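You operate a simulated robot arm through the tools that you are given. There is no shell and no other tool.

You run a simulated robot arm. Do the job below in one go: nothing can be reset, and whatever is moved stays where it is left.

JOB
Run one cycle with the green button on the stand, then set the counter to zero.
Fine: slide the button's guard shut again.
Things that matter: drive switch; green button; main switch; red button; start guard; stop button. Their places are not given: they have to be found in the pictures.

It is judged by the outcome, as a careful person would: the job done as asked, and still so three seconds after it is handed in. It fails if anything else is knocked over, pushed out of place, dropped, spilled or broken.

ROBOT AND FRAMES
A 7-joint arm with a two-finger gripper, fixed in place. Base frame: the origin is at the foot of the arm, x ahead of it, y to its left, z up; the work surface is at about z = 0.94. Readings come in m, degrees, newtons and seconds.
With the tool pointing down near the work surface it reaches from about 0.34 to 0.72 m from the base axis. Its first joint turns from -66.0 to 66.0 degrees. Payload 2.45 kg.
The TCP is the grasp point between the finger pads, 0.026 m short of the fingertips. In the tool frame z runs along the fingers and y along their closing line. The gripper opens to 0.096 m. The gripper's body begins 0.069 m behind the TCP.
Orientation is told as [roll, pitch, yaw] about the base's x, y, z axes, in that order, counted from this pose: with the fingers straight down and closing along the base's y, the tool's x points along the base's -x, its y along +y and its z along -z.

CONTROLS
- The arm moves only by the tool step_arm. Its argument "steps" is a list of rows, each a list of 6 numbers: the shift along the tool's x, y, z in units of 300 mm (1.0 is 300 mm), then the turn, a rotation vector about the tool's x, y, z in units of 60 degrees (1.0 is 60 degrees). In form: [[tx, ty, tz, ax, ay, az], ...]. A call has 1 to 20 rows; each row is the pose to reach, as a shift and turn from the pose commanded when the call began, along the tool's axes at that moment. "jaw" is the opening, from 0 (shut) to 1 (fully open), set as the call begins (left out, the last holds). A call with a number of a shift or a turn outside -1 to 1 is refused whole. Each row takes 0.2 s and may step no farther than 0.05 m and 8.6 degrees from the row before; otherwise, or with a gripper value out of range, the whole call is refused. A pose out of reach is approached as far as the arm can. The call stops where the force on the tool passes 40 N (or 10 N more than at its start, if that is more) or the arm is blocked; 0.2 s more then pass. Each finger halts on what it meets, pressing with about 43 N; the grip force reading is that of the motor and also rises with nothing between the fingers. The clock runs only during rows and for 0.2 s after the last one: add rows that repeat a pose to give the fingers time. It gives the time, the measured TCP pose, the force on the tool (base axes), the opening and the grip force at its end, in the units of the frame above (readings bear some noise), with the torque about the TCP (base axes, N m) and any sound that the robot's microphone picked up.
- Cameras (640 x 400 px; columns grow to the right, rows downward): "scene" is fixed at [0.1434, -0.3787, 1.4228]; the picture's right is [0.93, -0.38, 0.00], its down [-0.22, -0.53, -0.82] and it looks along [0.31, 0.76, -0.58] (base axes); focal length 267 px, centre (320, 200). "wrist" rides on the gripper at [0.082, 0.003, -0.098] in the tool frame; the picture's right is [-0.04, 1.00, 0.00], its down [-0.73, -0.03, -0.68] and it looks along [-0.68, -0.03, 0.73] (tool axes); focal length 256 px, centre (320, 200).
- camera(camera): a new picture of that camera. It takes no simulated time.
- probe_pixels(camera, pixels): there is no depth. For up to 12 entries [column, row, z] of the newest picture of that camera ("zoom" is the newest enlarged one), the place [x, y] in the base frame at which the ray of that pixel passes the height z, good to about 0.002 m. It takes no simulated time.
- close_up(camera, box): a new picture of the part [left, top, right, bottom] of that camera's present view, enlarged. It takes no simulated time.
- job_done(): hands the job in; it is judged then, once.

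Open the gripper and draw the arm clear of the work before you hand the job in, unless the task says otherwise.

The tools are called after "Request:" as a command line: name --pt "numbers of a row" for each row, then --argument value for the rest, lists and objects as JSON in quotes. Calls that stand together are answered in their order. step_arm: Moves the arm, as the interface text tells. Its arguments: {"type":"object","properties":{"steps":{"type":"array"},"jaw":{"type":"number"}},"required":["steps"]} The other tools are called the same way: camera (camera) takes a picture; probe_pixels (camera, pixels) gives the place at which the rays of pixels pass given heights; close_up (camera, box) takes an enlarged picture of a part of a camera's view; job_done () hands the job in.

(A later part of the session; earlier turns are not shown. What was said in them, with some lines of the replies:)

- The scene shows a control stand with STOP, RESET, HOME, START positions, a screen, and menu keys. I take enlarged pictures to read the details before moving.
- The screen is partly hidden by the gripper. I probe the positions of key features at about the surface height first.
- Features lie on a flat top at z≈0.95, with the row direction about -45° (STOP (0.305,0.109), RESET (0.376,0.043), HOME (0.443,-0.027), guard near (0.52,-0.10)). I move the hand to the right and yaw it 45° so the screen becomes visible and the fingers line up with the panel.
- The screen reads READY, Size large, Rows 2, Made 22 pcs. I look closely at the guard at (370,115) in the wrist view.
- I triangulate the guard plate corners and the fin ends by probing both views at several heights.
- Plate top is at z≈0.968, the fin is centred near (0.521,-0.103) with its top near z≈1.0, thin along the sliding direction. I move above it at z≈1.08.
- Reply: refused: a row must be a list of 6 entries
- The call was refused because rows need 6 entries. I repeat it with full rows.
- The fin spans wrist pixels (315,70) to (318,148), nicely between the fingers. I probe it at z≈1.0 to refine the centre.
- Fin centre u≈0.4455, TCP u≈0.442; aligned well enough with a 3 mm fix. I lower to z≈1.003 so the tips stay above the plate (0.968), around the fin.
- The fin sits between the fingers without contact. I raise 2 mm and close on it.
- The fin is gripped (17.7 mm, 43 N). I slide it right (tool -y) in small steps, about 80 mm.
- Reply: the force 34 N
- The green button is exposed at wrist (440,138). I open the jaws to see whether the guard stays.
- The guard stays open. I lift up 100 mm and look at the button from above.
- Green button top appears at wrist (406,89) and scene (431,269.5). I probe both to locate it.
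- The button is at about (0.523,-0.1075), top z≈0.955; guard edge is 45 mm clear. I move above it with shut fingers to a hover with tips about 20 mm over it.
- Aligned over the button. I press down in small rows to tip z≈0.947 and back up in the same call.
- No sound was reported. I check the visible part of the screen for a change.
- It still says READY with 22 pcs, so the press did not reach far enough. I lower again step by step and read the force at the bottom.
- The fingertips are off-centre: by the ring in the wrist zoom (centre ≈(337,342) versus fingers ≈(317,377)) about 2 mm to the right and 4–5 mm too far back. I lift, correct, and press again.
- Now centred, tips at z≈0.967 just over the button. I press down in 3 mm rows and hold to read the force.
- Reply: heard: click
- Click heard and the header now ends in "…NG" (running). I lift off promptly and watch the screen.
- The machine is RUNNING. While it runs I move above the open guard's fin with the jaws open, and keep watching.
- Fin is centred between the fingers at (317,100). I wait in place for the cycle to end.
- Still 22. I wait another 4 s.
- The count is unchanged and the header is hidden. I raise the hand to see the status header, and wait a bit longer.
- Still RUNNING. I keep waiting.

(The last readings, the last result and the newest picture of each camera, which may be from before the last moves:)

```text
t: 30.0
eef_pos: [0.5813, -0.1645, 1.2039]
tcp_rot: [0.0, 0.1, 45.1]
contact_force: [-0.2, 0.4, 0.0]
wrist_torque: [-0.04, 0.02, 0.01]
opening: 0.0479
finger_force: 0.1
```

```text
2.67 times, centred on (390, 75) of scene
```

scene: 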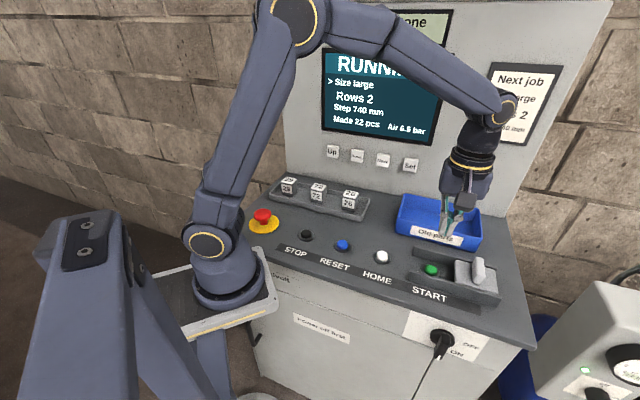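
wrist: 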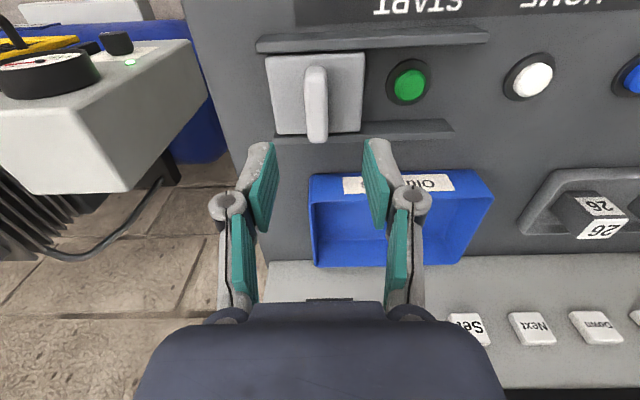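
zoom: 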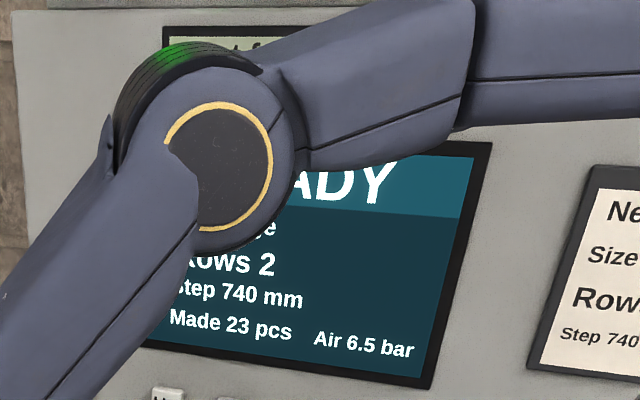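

READY with Made 23 pcs: the cycle is done. Now I lower over the fin to shut the guard.

Request:
step_arm --pt "0 0 0.13 0 0 0" --pt "0 0 0.26 0 0 0" --pt "0 0 0.39 0 0 0" --pt "0 0 0.48 0 0 0" --pt "0 0 0.56 0 0 0" --pt "0 0 0.62 0 0 0" --pt "0 0 0.67 0 0 0" --pt "0 0 0.67 0 0 0" --jaw 0.5

Request:
camera --camera "wrist"

```text
t: 31.8
eef_pos: [0.5817, -0.1621, 1.0018]
tcp_rot: [0.1, 0.0, 45.0]
contact_force: [-0.6, -0.4, -0.4]
wrist_torque: [0.02, -0.01, -0.03]
opening: 0.048
finger_force: 0.0
```

```text
taken
```

wrist: 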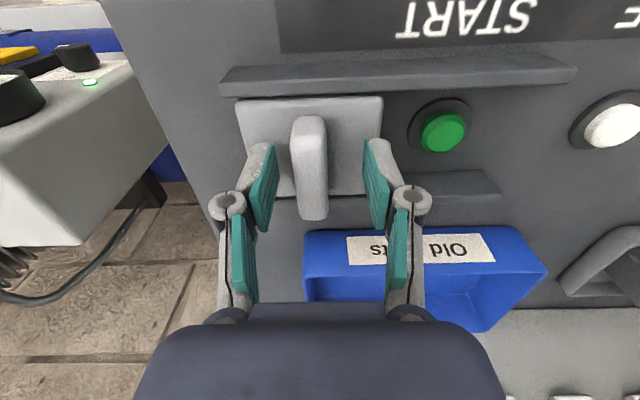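

The fin at column 310 is ~3 mm right of the finger centre; I shift and close on it.

Request:
step_arm --pt "0 -0.012 0 0 0 0" --pt "0 -0.012 0 0 0 0" --pt "0 -0.012 0 0 0 0" --pt "0 -0.012 0 0 0 0" --pt "0 -0.012 0 0 0 0" --jaw 0

```text
t: 33.0
eef_pos: [0.5825, -0.1641, 1.0053]
tcp_rot: [0.1, 0.1, 44.9]
contact_force: [1.0, -2.6, -2.1]
wrist_torque: [0.0, -0.12, 0.03]
opening: 0.0177
finger_force: 42.7
```

Gripped. I slide the guard left (tool +y) by 84 mm, back to where it started.

Request:
step_arm --pt "0 0.03 0 0 0 0" --pt "0 0.06 0 0 0 0" --pt "0 0.09 0 0 0 0" --pt "0 0.12 0 0 0 0" --pt "0 0.15 0 0 0 0" --pt "0 0.18 0 0 0 0" --pt "0 0.21 0 0 0 0" --pt "0 0.24 0 0 0 0" --pt "0 0.265 0 0 0 0" --pt "0 0.28 0 0 0 0" --pt "0 0.286 0 0 0 0" --pt "0 0.286 0 0 0 0"

Request:
camera --camera "wrist"

```text
t: 35.6
eef_pos: [0.5239, -0.1056, 1.003]
tcp_rot: [-0.3, 0.0, 44.9]
contact_force: [7.0, -5.8, -12.9]
wrist_torque: [-0.17, -0.3, 0.11]
opening: 0.0181
finger_force: 43.6
```

```text
taken
```

wrist: 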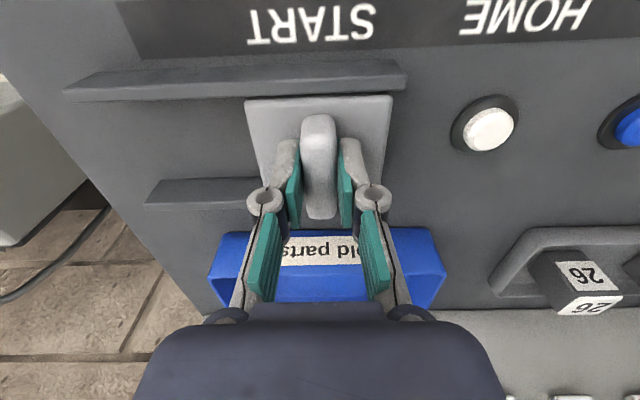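

The guard is against its shut stop (about 9 N sideways) and covers the button. I open the jaws, then lift straight up.

Request:
step_arm --pt "0 0 0 0 0 0" --pt "0 0 0 0 0 0" --pt "0 0 0 0 0 0" --pt "0 0 -0.1 0 0 0" --pt "0 0 -0.2 0 0 0" --pt "0 0 -0.33 0 0 0" --pt "0 0 -0.33 0 0 0" --jaw 0.5

Request:
camera --camera "wrist"

Request:
camera --camera "scene"

Request:
close_up --camera "scene" --box '[380, 220, 540, 320]'

```text
t: 37.2
eef_pos: [0.5266, -0.1039, 1.104]
tcp_rot: [-0.1, 0.0, 45.0]
contact_force: [-1.1, -0.1, 0.8]
wrist_torque: [-0.04, 0.0, 0.01]
opening: 0.0479
finger_force: 0.1
```

```text
taken
```

wrist: 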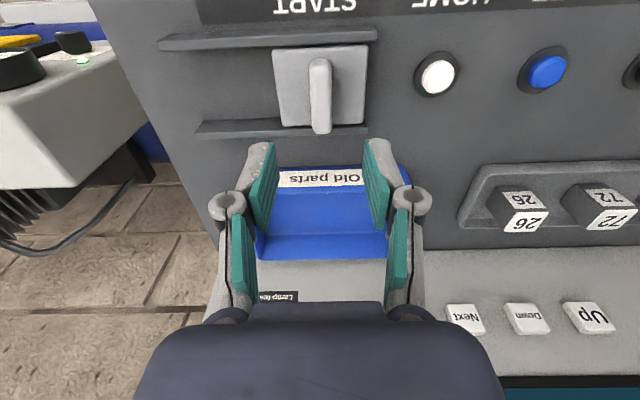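

```text
taken
```

scene: 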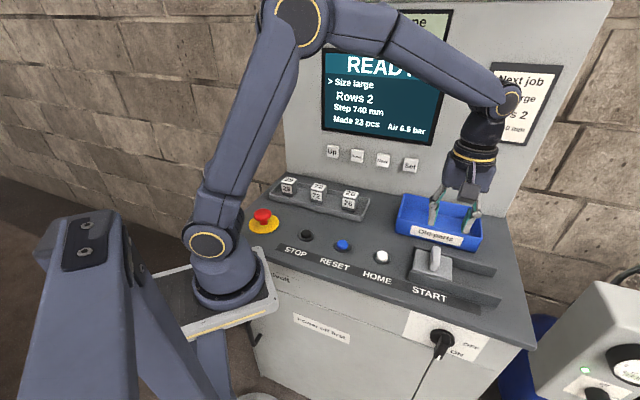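

```text
4.00 times, centred on (460, 270) of scene
```

zoom: 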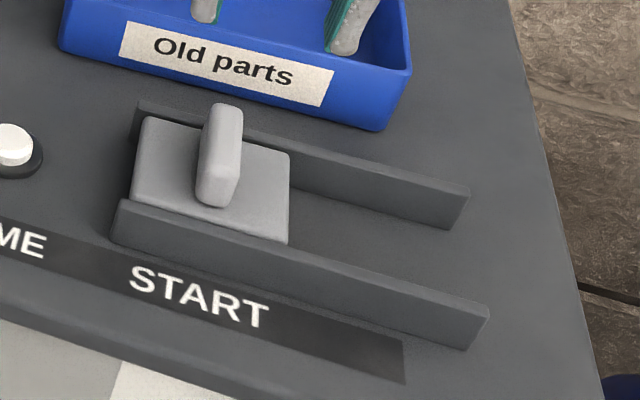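

The guard is shut exactly as at the start; the screen says READY, Made 23 pcs. Now I go over to the blue RESET button near (0.375,0.038) with shut fingers.

Request:
step_arm --pt "0.004 0.115 0 0 0 0" --pt "0.008 0.23 0 0 0 0" --pt "0.012 0.346 0 0 0 0" --pt "0.016 0.461 0 0 0 0" --pt "0.02 0.577 0 0 0 0" --pt "0.023 0.692 0 0 0 0" --pt "0.023 0.692 0 0 0 0" --pt "0.023 0.692 0.12 0 0 0" --pt "0.023 0.692 0.24 0 0 0" --pt "0.023 0.692 0.34 0 0 0" --pt "0.023 0.692 0.34 0 0 0" --jaw 0

Request:
camera --camera "wrist"

Request:
camera --camera "scene"

Request:
close_up --camera "wrist" --box '[270, 80, 370, 160]'

```text
t: 39.6
eef_pos: [0.3705, 0.0374, 1.0014]
tcp_rot: [-0.1, -0.1, 45.1]
contact_force: [0.3, 0.0, -0.2]
wrist_torque: [0.01, 0.03, 0.0]
opening: 0.0
finger_force: 28.5
```

```text
taken
```

wrist: 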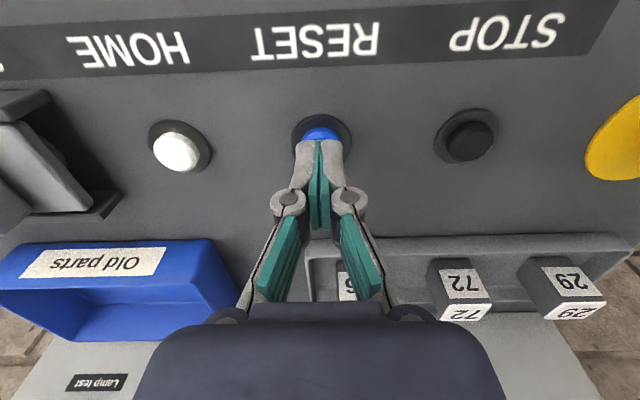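

```text
taken
```

scene: 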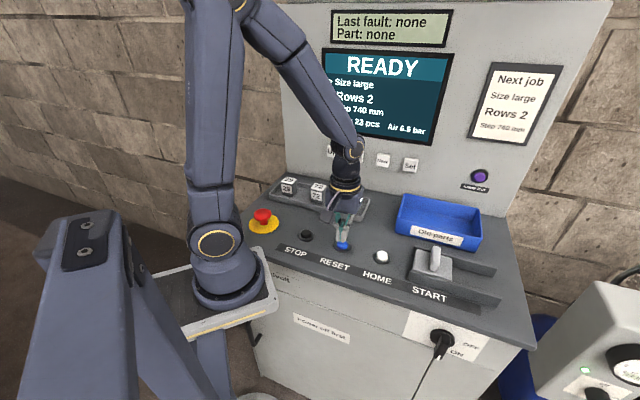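

```text
5.00 times, centred on (320, 120) of wrist
```

zoom: 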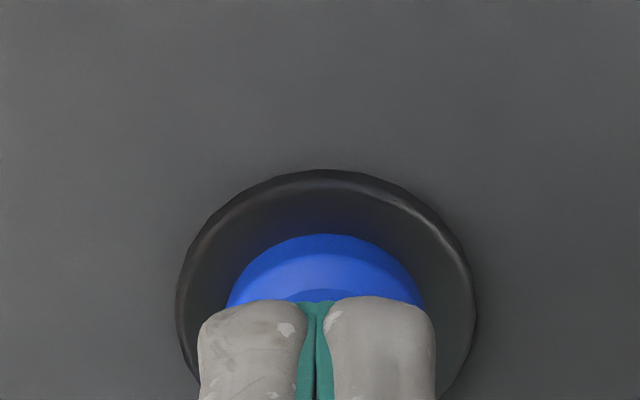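

Blue RESET is well centred under the fingertips (ring centre col 326 vs 317 in the zoom). I press down in small rows to the depth that made the green button click.

Request:
step_arm --pt "0 0 0.04 0 0 0" --pt "0 0 0.065 0 0 0" --pt "0 0 0.075 0 0 0" --pt "0 0 0.085 0 0 0" --pt "0 0 0.095 0 0 0" --jaw 0

Request:
close_up --camera "scene" --box '[310, 0, 470, 150]'

Request:
close_up --camera "wrist" --box '[270, 80, 370, 160]'

```text
t: 40.8
eef_pos: [0.3712, 0.0364, 0.9722]
tcp_rot: [0.0, 0.0, 44.9]
contact_force: [-0.7, 0.3, 2.5]
wrist_torque: [0.02, -0.02, -0.03]
opening: 0.0062
finger_force: 28.0
heard: click
```

```text
2.67 times, centred on (390, 75) of scene
```

zoom: 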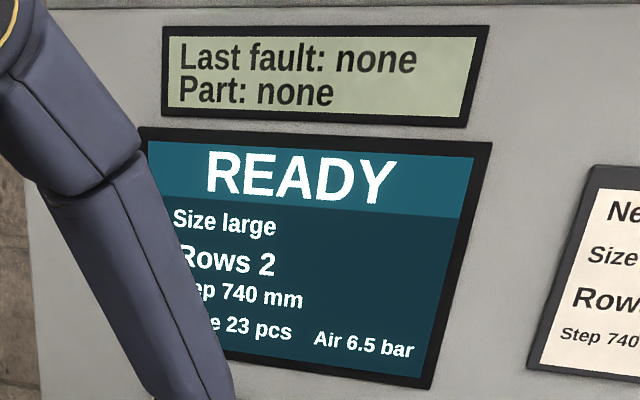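

```text
5.00 times, centred on (320, 120) of wrist
```

zoom: 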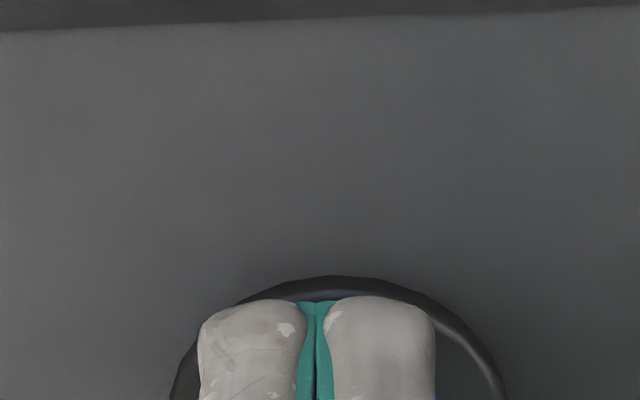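

Click heard, but the count is still 23; the counter may need RESET held. I hold the button for about 3 s.

Request:
step_arm --pt "0 0 0 0 0 0" --pt "0 0 0 0 0 0" --pt "0 0 0 0 0 0" --pt "0 0 0 0 0 0" --pt "0 0 0 0 0 0" --pt "0 0 0 0 0 0" --pt "0 0 0 0 0 0" --pt "0 0 0 0 0 0" --pt "0 0 0 0 0 0" --pt "0 0 0 0 0 0" --pt "0 0 0 0 0 0" --pt "0 0 0 0 0 0" --pt "0 0 0 0 0 0" --pt "0 0 0 0 0 0" --pt "0 0 0 0 0 0"

Request:
close_up --camera "scene" --box '[310, 0, 470, 150]'

```text
t: 44.0
eef_pos: [0.3715, 0.0376, 0.9735]
tcp_rot: [0.0, -0.1, 45.0]
contact_force: [0.2, -0.4, 3.1]
wrist_torque: [0.03, -0.02, -0.02]
opening: 0.0062
finger_force: 28.0
```

```text
2.67 times, centred on (390, 75) of scene
```

zoom: 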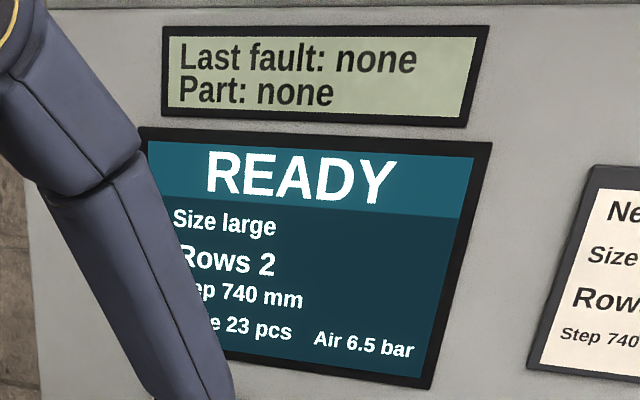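

Still 23 while held. I release and check whether anything changes.

Request:
step_arm --pt "0 0 -0.1 0 0 0" --pt "0 0 -0.2 0 0 0" --pt "0 0 -0.3 0 0 0" --pt "0 0 -0.3 0 0 0" --pt "0 0 -0.3 0 0 0"

Request:
camera --camera "scene"

Request:
close_up --camera "scene" --box '[310, 0, 470, 180]'

Request:
camera --camera "wrist"

```text
t: 45.2
eef_pos: [0.3719, 0.0381, 1.0625]
tcp_rot: [0.0, 0.0, 45.0]
contact_force: [-0.1, 0.1, 0.7]
wrist_torque: [0.02, 0.02, 0.0]
opening: 0.0003
finger_force: 28.2
```

```text
taken
```

scene: 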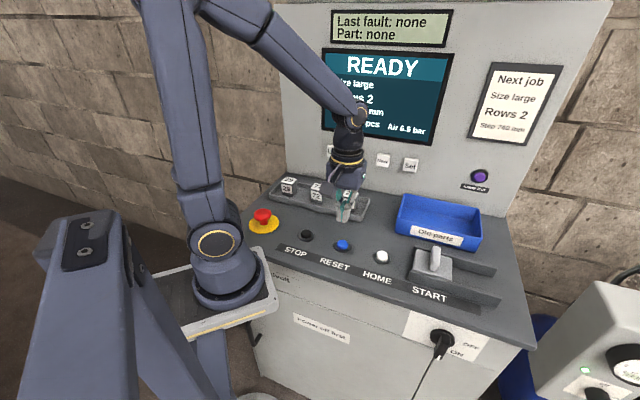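

```text
2.22 times, centred on (390, 90) of scene
```

zoom: 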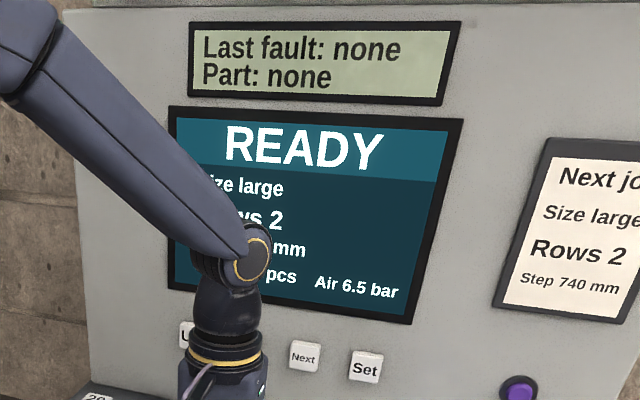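

```text
taken
```

wrist: 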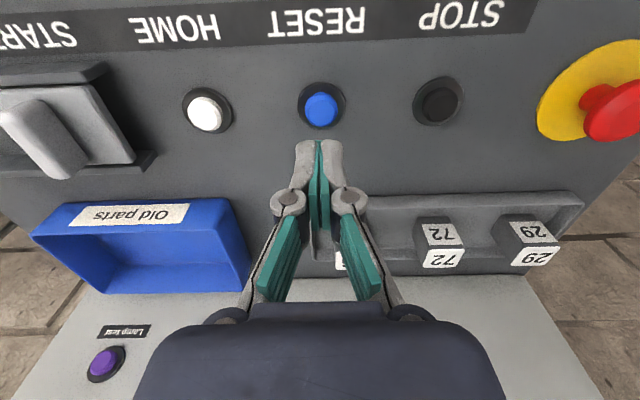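

The count is hidden now. I move the hand up and right to the earlier viewing pose to read the whole screen.

Request:
step_arm --pt "0.026 -0.114 -0.058 0 0 0" --pt "0.053 -0.228 -0.115 0 0 0" --pt "0.08 -0.341 -0.173 0 0 0" --pt "0.106 -0.455 -0.23 0 0 0" --pt "0.133 -0.569 -0.288 0 0 0" --pt "0.159 -0.683 -0.345 0 0 0" --pt "0.186 -0.796 -0.403 0 0 0" --pt "0.212 -0.91 -0.46 0 0 0" --pt "0.212 -0.91 -0.46 0 0 0"

Request:
camera --camera "scene"

Request:
close_up --camera "scene" --box '[310, 0, 490, 180]'

Request:
camera --camera "wrist"

```text
t: 47.2
eef_pos: [0.5225, -0.2028, 1.2004]
tcp_rot: [0.1, 0.0, 45.0]
contact_force: [1.0, 0.4, 0.3]
wrist_torque: [0.0, 0.01, 0.01]
opening: 0.0001
finger_force: 28.0
```

```text
taken
```

scene: 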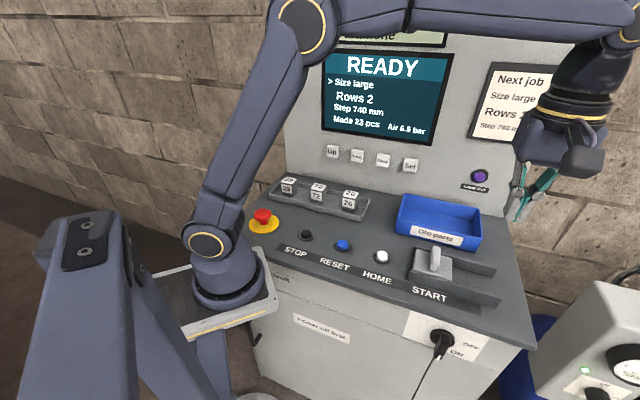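

```text
2.22 times, centred on (400, 90) of scene
```

zoom: 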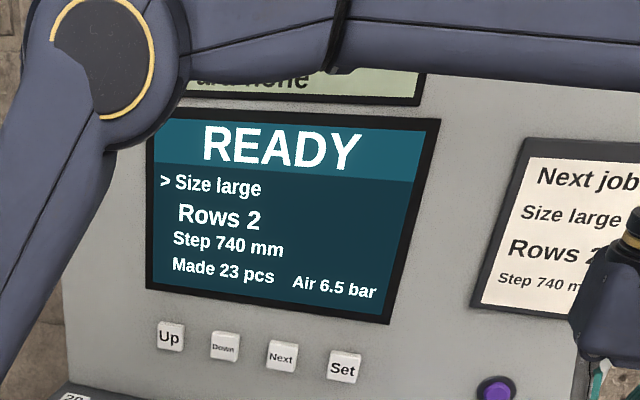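

```text
taken
```

wrist: 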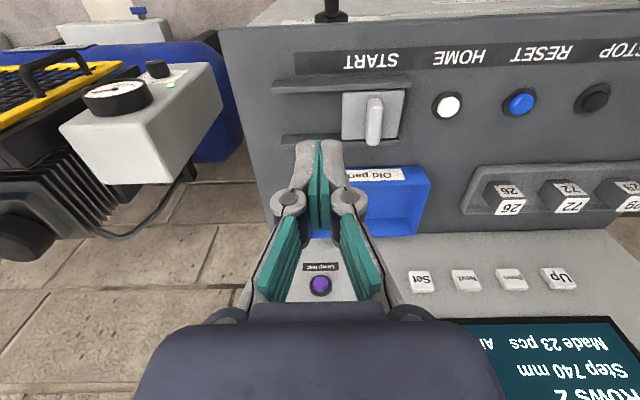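

RESET did not touch the counter: Made 23 pcs with the cursor ">" on Size. The keys Up/Down/Next/Set are needed; I triangulate their positions on the back panel from both views.

Request:
probe_pixels --camera "scene" --pixels '[[333, 151, 1.04], [333, 151, 1.08], [333, 151, 1.12], [383, 160, 1.04], [383, 160, 1.08], [383, 160, 1.12], [410, 165, 1.04], [410, 165, 1.08], [410, 165, 1.12], [479.5, 176, 1.0], [479.5, 176, 1.04], [479.5, 176, 1.08]]'

Request:
probe_pixels --camera "wrist" --pixels '[[558, 278, 1.04], [558, 278, 1.08], [558, 278, 1.12], [466, 280, 1.04], [466, 280, 1.08], [466, 280, 1.12], [420, 281, 1.04], [420, 281, 1.08], [420, 281, 1.12], [320, 284, 1.0], [320, 284, 1.04], [320, 284, 1.08]]'

Request:
close_up --camera "wrist" --box '[380, 230, 640, 400]'

Request:
close_up --camera "scene" --box '[315, 130, 435, 205]'

```text
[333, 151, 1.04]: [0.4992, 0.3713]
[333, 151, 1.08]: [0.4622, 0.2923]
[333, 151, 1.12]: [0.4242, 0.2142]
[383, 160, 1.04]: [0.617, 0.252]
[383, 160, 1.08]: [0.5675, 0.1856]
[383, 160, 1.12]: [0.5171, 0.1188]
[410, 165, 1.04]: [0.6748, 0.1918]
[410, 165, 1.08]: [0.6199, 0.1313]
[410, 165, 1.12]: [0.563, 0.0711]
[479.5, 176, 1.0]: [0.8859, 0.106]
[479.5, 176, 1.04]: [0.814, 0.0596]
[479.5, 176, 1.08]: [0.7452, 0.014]
```

```text
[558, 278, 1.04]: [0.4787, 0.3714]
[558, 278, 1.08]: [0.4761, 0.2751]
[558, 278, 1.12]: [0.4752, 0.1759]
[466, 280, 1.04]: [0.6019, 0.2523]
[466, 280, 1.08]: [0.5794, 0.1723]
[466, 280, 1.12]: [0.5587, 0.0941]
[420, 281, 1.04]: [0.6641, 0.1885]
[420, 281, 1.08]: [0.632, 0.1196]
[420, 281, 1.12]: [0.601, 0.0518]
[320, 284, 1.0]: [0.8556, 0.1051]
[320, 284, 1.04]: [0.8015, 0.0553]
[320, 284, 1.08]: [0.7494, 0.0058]
```

```text
2.35 times, centred on (510, 315) of wrist
```

zoom: 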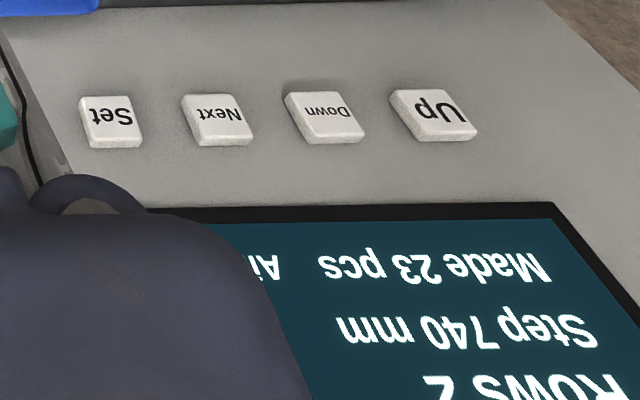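

```text
5.33 times, centred on (375, 168) of scene
```

zoom: 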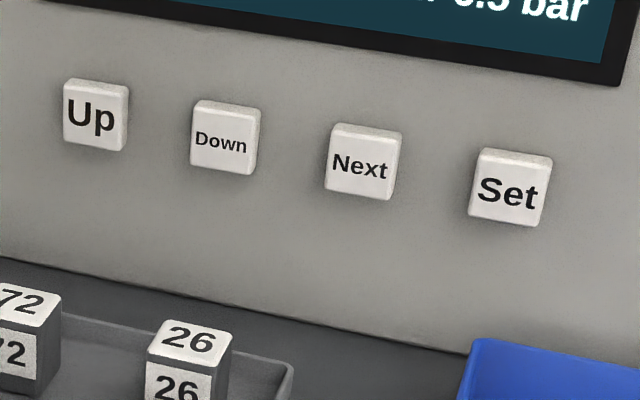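

Keys are at z≈1.06: Up≈(0.479,0.328), Next≈(0.5915,0.2155), Set≈(0.6475,0.158), all at v≈0.570. I probe the panel's foot line and screen edges to find its tilt.

Request:
probe_pixels --camera "scene" --pixels '[[315, 177.8, 0.94], [403, 196.6, 0.94], [322, 131, 1.08], [322, 131, 1.1], [322, 131, 1.12], [433, 147, 1.08], [433, 147, 1.1], [433, 147, 1.12], [327, 48, 1.25], [327, 48, 1.3], [453, 53, 1.25], [453, 53, 1.3]]'

Request:
probe_pixels --camera "wrist" --pixels '[[450, 235, 0.94], [600, 230, 0.94], [600, 315, 1.08], [600, 315, 1.1], [600, 315, 1.12], [604, 231, 0.94]]'

Request:
close_up --camera "wrist" --box '[420, 150, 640, 330]'

```text
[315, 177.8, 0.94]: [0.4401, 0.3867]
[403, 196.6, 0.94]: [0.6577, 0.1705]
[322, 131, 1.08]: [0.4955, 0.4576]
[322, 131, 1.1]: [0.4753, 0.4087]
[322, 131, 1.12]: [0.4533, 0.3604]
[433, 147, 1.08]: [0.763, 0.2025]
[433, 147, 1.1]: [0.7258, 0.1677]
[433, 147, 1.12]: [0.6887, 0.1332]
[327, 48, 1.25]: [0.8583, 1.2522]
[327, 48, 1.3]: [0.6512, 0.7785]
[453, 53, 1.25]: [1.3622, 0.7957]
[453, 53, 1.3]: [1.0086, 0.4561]
```

```text
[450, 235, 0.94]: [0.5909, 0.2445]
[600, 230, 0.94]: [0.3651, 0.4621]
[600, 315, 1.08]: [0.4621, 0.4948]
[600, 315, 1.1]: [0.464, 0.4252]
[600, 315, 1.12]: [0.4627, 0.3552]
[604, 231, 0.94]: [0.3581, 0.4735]
```

```text
2.22 times, centred on (530, 240) of wrist
```

zoom: 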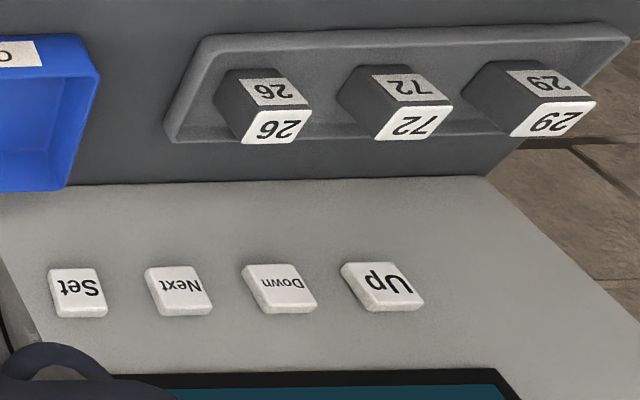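

The panel stands almost vertical at v≈0.586; key faces at v≈0.570, about 37 mm wide, 80 mm apart. I swing the hand to in front of the Next key, tilting it 45° toward the panel, staying high.

Request:
step_arm --pt "-0.083 0.091 0.019 0 -0.083 0" --pt "-0.166 0.183 0.037 0 -0.167 0" --pt "-0.249 0.274 0.056 0 -0.25 0" --pt "-0.332 0.366 0.075 0 -0.333 0" --pt "-0.415 0.457 0.093 0 -0.417 0" --pt "-0.498 0.549 0.112 0 -0.5 0" --pt "-0.581 0.64 0.131 0 -0.583 0" --pt "-0.664 0.732 0.149 0 -0.667 0" --pt "-0.747 0.823 0.168 0 -0.75 0" --pt "-0.747 0.823 0.168 0 -0.75 0" --jaw 0

Request:
camera --camera "scene"

Request:
camera --camera "wrist"

```text
t: 49.4
eef_pos: [0.5044, 0.134, 1.1472]
tcp_rot: [0.0, -45.0, 45.1]
contact_force: [-0.7, -0.7, 0.2]
wrist_torque: [-0.01, 0.01, -0.01]
opening: 0.0001
finger_force: 27.6
```

```text
taken
```

scene: 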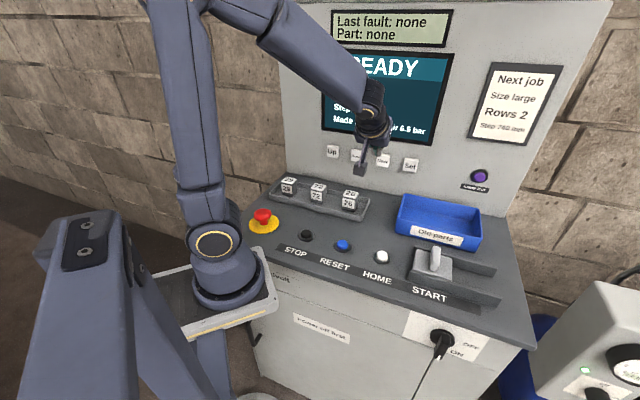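

```text
taken
```

wrist: 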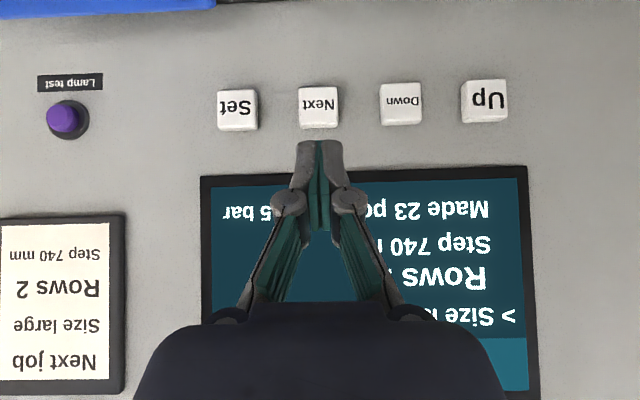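

Excellent view: Next at (319,106) straight under the fingers, Set left, Down and Up right. I move to the pre-press pose, ~40 mm in front of Next.

Request:
step_arm --pt "0.017 0 0.074 0 0 0" --pt "0.034 0 0.148 0 0 0" --pt "0.05 0 0.222 0 0 0" --pt "0.067 0 0.296 0 0 0" --pt "0.067 0 0.296 0 0 0" --jaw 0

Request:
camera --camera "wrist"

Request:
camera --camera "scene"

```text
t: 50.6
eef_pos: [0.5381, 0.1665, 1.072]
tcp_rot: [-0.1, -45.0, 45.1]
contact_force: [0.5, -0.8, 0.8]
wrist_torque: [0.02, -0.03, -0.02]
opening: 0.0001
finger_force: 28.8
```

```text
taken
```

wrist: 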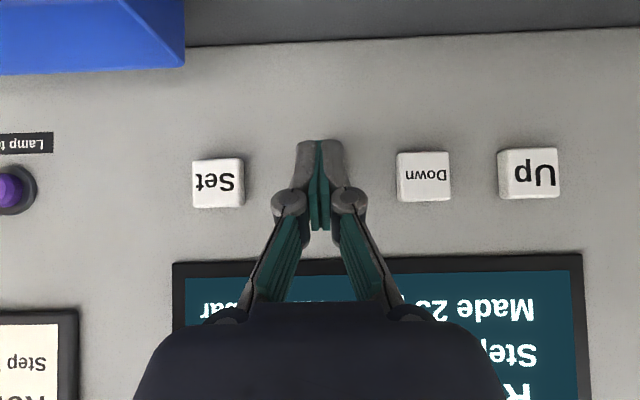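

```text
taken
```

scene: 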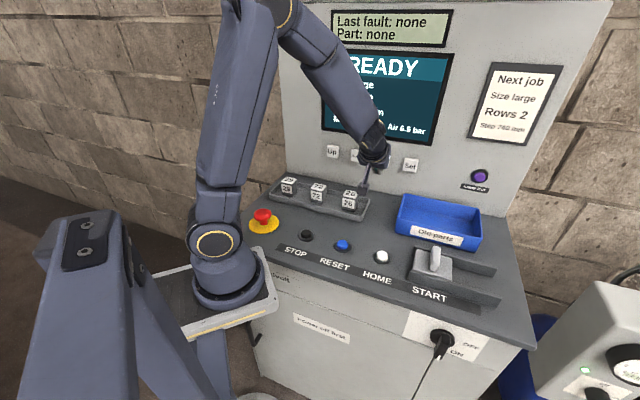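

The fingertip edge is in line with Next (z≈1.061). I approach along the panel normal and press in small steps.

Request:
step_arm --pt "-0.047 0 0.047 0 0 0" --pt "-0.09 0 0.09 0 0 0" --pt "-0.099 0 0.099 0 0 0" --pt "-0.106 0 0.106 0 0 0" --pt "-0.111 0 0.111 0 0 0" --jaw 0

Request:
camera --camera "wrist"

Request:
close_up --camera "scene" --box '[310, 30, 470, 200]'

```text
t: 51.8
eef_pos: [0.5698, 0.2005, 1.0737]
tcp_rot: [-0.1, -44.9, 45.0]
contact_force: [-6.6, -5.5, 0.5]
wrist_torque: [-0.01, 0.07, 0.01]
opening: 0.0058
finger_force: 28.6
heard: click
```

```text
taken
```

wrist: 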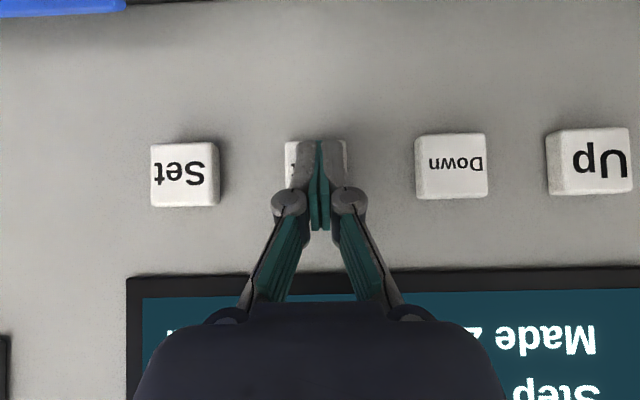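

```text
2.35 times, centred on (390, 115) of scene
```

zoom: 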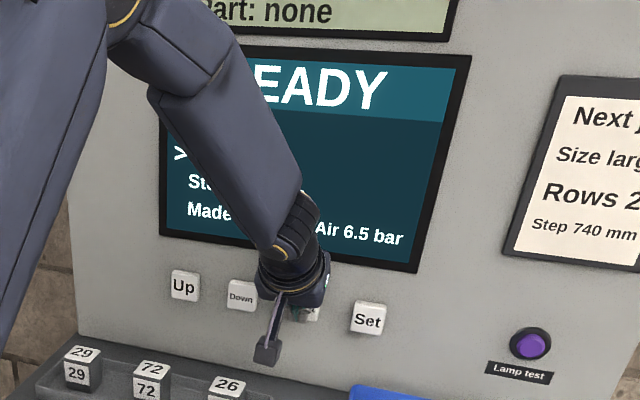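

Click; the ">" moved down to the Rows line. I back off 12 mm and press Next again.

Request:
step_arm --pt "0.014 0 -0.014 0 0 0" --pt "0.03 0 -0.03 0 0 0" --pt "0.03 0 -0.03 0 0 0" --pt "0.012 0 -0.012 0 0 0" --pt "0 0 0 0 0 0" --pt "0 0 0 0 0 0"

Request:
close_up --camera "scene" --box '[310, 30, 470, 200]'

```text
t: 53.2
eef_pos: [0.571, 0.1986, 1.0717]
tcp_rot: [0.0, -44.8, 45.0]
contact_force: [-5.2, -3.9, 0.3]
wrist_torque: [-0.05, 0.01, 0.05]
opening: 0.0061
finger_force: 28.7
heard: click
```

```text
2.35 times, centred on (390, 115) of scene
```

zoom: 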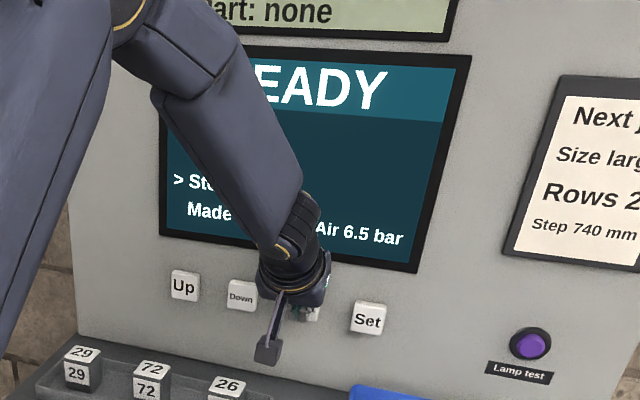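

Now ">" is at Step. One more Next press to reach Made.

Request:
step_arm --pt "0.014 0 -0.014 0 0 0" --pt "0.03 0 -0.03 0 0 0" --pt "0.03 0 -0.03 0 0 0" --pt "0.012 0 -0.012 0 0 0" --pt "0 0 0 0 0 0" --pt "0 0 0 0 0 0"

Request:
close_up --camera "scene" --box '[310, 30, 470, 200]'

```text
t: 54.6
eef_pos: [0.5703, 0.1996, 1.0731]
tcp_rot: [-0.1, -44.9, 44.9]
contact_force: [-8.9, -7.7, 2.0]
wrist_torque: [-0.06, 0.05, -0.01]
opening: 0.006
finger_force: 28.5
heard: click
```

```text
2.35 times, centred on (390, 115) of scene
```

zoom: 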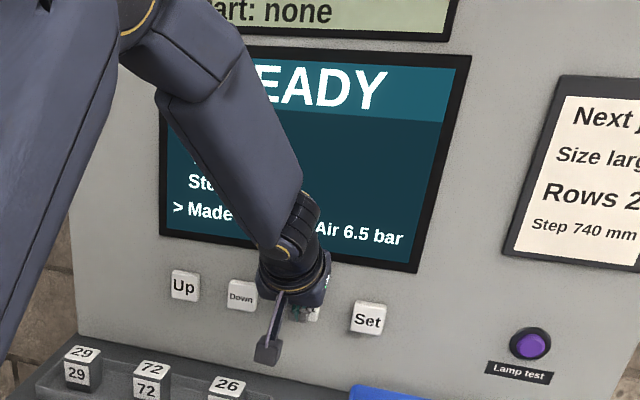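

">" is at Made. I back off 30 mm and shift 80 mm left to the Down key.

Request:
step_arm --pt "0.035 0 -0.035 0 0 0" --pt "0.071 0 -0.071 0 0 0" --pt "0.071 0.09 -0.071 0 0 0" --pt "0.071 0.18 -0.071 0 0 0" --pt "0.071 0.265 -0.071 0 0 0" --pt "0.071 0.265 -0.071 0 0 0"

Request:
camera --camera "wrist"

Request:
close_up --camera "scene" --box '[310, 30, 470, 200]'

```text
t: 56.0
eef_pos: [0.4902, 0.235, 1.0732]
tcp_rot: [0.0, -45.0, 44.9]
contact_force: [-0.4, -0.3, -0.4]
wrist_torque: [0.02, 0.0, 0.0]
opening: 0.0001
finger_force: 28.7
```

```text
taken
```

wrist: 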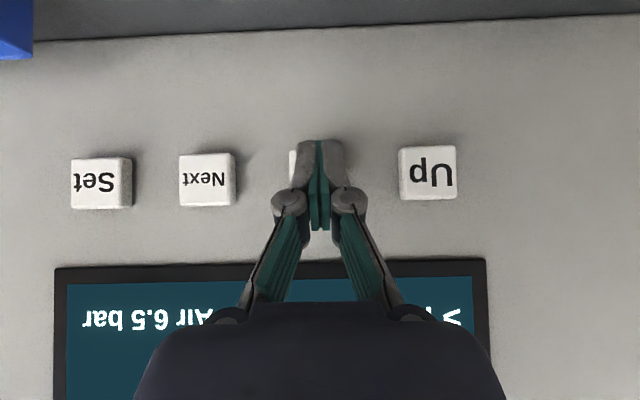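

```text
2.35 times, centred on (390, 115) of scene
```

zoom: 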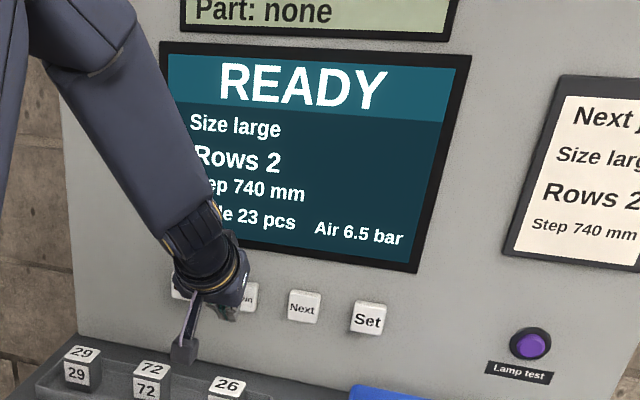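

Aligned with Down (289–349), and the "23 pcs" is visible. I press Down once.

Request:
step_arm --pt "-0.035 0 0.035 0 0 0" --pt "-0.059 0 0.059 0 0 0" --pt "-0.071 0 0.071 0 0 0" --pt "-0.071 0 0.071 0 0 0"

Request:
close_up --camera "scene" --box '[310, 30, 470, 200]'

```text
t: 57.0
eef_pos: [0.514, 0.2562, 1.0721]
tcp_rot: [0.0, -44.9, 45.0]
contact_force: [-5.8, -5.0, 0.2]
wrist_torque: [-0.05, 0.06, 0.05]
opening: 0.0059
finger_force: 28.2
heard: click
```

```text
2.35 times, centred on (390, 115) of scene
```

zoom: 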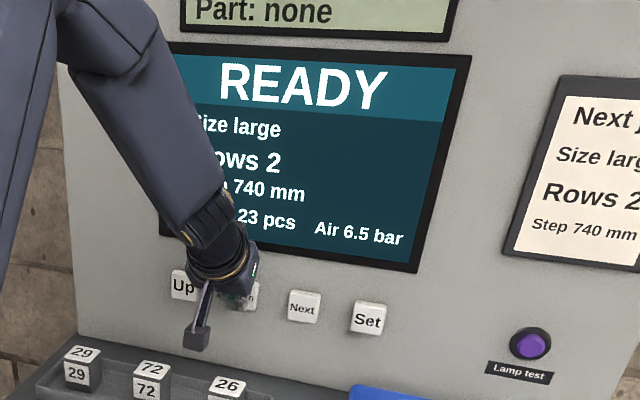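

Click, but still 23. I back off and move 160 mm right to the Set key, checking the cursor on the way.

Request:
step_arm --pt "0.035 0 -0.035 0 0 0" --pt "0.071 0 -0.071 0 0 0" --pt "0.071 -0.13 -0.071 0 0 0" --pt "0.071 -0.265 -0.071 0 0 0" --pt "0.071 -0.4 -0.071 0 0 0" --pt "0.071 -0.533 -0.071 0 0 0" --pt "0.071 -0.533 -0.071 0 0 0"

Request:
camera --camera "wrist"

Request:
close_up --camera "scene" --box '[310, 30, 470, 200]'

```text
t: 58.6
eef_pos: [0.6075, 0.1249, 1.0718]
tcp_rot: [0.0, -45.1, 45.0]
contact_force: [0.2, 0.3, 1.6]
wrist_torque: [-0.02, 0.0, 0.0]
opening: 0.0001
finger_force: 28.4
```

```text
taken
```

wrist: 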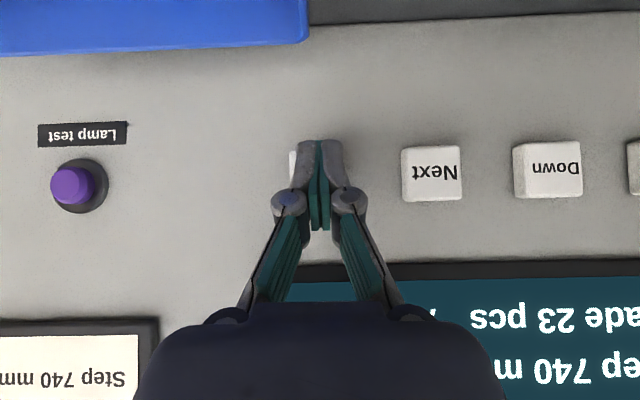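

```text
2.35 times, centred on (390, 115) of scene
```

zoom: 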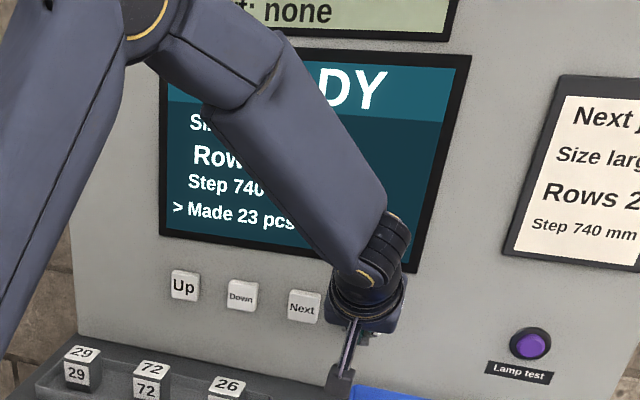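

The cursor stays at Made 23 pcs and the fingers are in front of Set. I press Set.

Request:
step_arm --pt "-0.035 0 0.035 0 0 0" --pt "-0.059 0 0.059 0 0 0" --pt "-0.071 0 0.071 0 0 0" --pt "-0.071 0 0.071 0 0 0"

Request:
close_up --camera "scene" --box '[310, 30, 470, 200]'

Request:
camera --camera "wrist"

```text
t: 59.6
eef_pos: [0.6287, 0.1427, 1.0724]
tcp_rot: [0.1, -45.0, 44.9]
contact_force: [-13.1, -8.7, -2.8]
wrist_torque: [-0.08, 0.13, 0.07]
opening: 0.006
finger_force: 27.9
heard: click
```

```text
2.35 times, centred on (390, 115) of scene
```

zoom: 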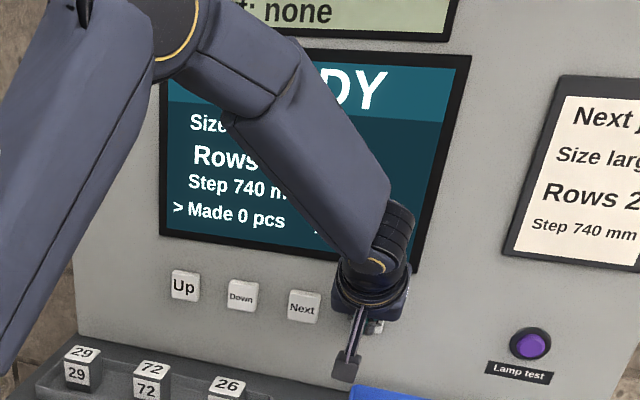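

```text
taken
```

wrist: 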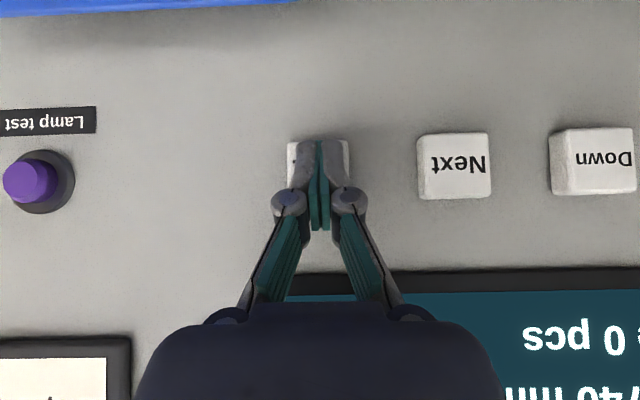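

The counter reads Made 0 pcs. I back away from the panel, rise, and untilt, opening the gripper once clear.

Request:
step_arm --pt "0.1 0 -0.1 0 0 0" --pt "0.2 0 -0.2 0 0 0" --pt "0.3 0 -0.3 0 0 0" --pt "0.22 0 -0.4 0 0 0" --pt "0.14 0 -0.5 0 0 0" --pt "0.14 0 -0.5 0 0.125 0" --pt "0.14 0 -0.5 0 0.25 0" --pt "0.14 0 -0.5 0 0.375 0" --pt "0.14 0 -0.5 0 0.5 0" --pt "0.14 0 -0.5 0 0.625 0" --pt "0.14 0 -0.5 0 0.75 0" --pt "0.14 0 -0.5 0 0.75 0"

Request:
camera --camera "scene"

```text
t: 62.2
eef_pos: [0.533, 0.047, 1.1478]
tcp_rot: [0.0, 0.1, 44.9]
contact_force: [0.4, -0.3, -0.4]
wrist_torque: [0.04, 0.0, -0.02]
opening: 0.0003
finger_force: 28.1
```

```text
taken
```

scene: 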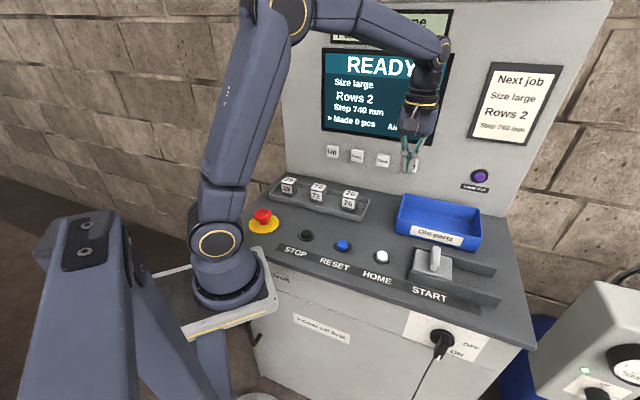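

All is in order: READY, Made 0 pcs, guard shut. I draw the arm up and back and open the gripper.

Request:
step_arm --pt "0.09 -0.025 -0.057 0 0 0" --pt "0.18 -0.05 -0.113 0 0 0" --pt "0.27 -0.075 -0.17 0 0 0" --pt "0.36 -0.1 -0.227 0 0 0" --pt "0.45 -0.125 -0.283 0 0 0" --pt "0.54 -0.15 -0.34 0 0 0" --pt "0.54 -0.15 -0.34 0 0 0" --pt "0.54 -0.15 -0.34 0 0 0" --jaw 1.0

Request:
camera --camera "scene"

Request:
close_up --camera "scene" --box '[300, 30, 460, 180]'

Request:
close_up --camera "scene" --box '[240, 160, 540, 348]'

```text
t: 64.0
eef_pos: [0.4485, -0.0996, 1.2525]
tcp_rot: [0.1, 0.0, 45.0]
contact_force: [-0.8, -0.5, 0.0]
wrist_torque: [-0.02, -0.02, -0.02]
opening: 0.0959
finger_force: 0.0
```

```text
taken
```

scene: 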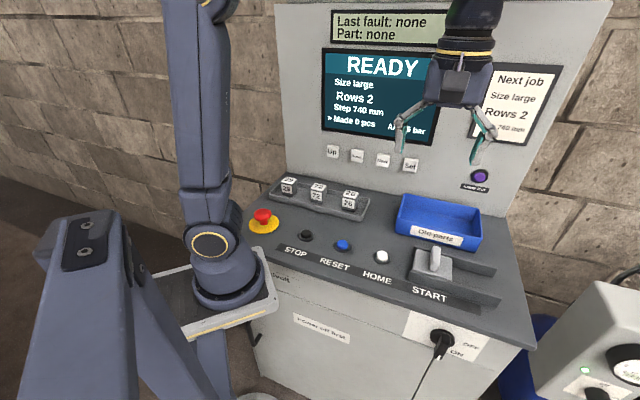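

```text
2.67 times, centred on (380, 105) of scene
```

zoom: 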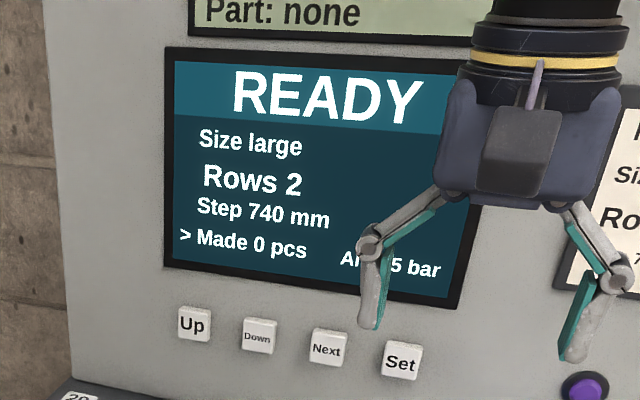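

```text
2.13 times, centred on (390, 254) of scene
```

zoom: 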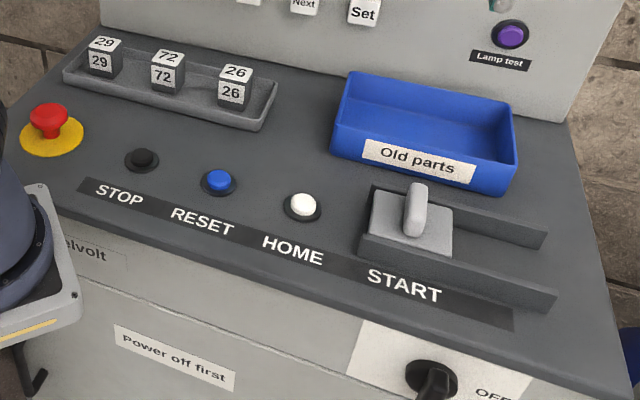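

The screen shows READY with unchanged settings and Made 0 pcs, the guard is shut, everything else is in place, and the arm is clear with the gripper open. I hand the job in.

Request:
job_done

```text
The job is handed in.
```

The job is done and handed in: one cycle was run with the green button, the counter is at zero, and the button's guard is slid shut again.

- **Cycle:** the first presses on the green button didn't start the machine. The one that did gave a click, the screen went to RUNNING, and it returned to READY with the count up from 22 to 23.
- **Counter:** I tried the blue RESET button first, pressed and then held for about 3 seconds, but the count stayed at 23. I then used Next to reach the "Made" line, and pressing Set there zeroed it. I also pressed Down once on that line, which changed nothing.
- **Final state:** the screen reads READY, Size large, Rows 2, Step 740 mm, Made 0 pcs. Nothing else on the stand looks moved in the last pictures.
- **One difference from the start:** the screen cursor is now on "Made" instead of "Size".

The arm is clear of the work with the gripper open.
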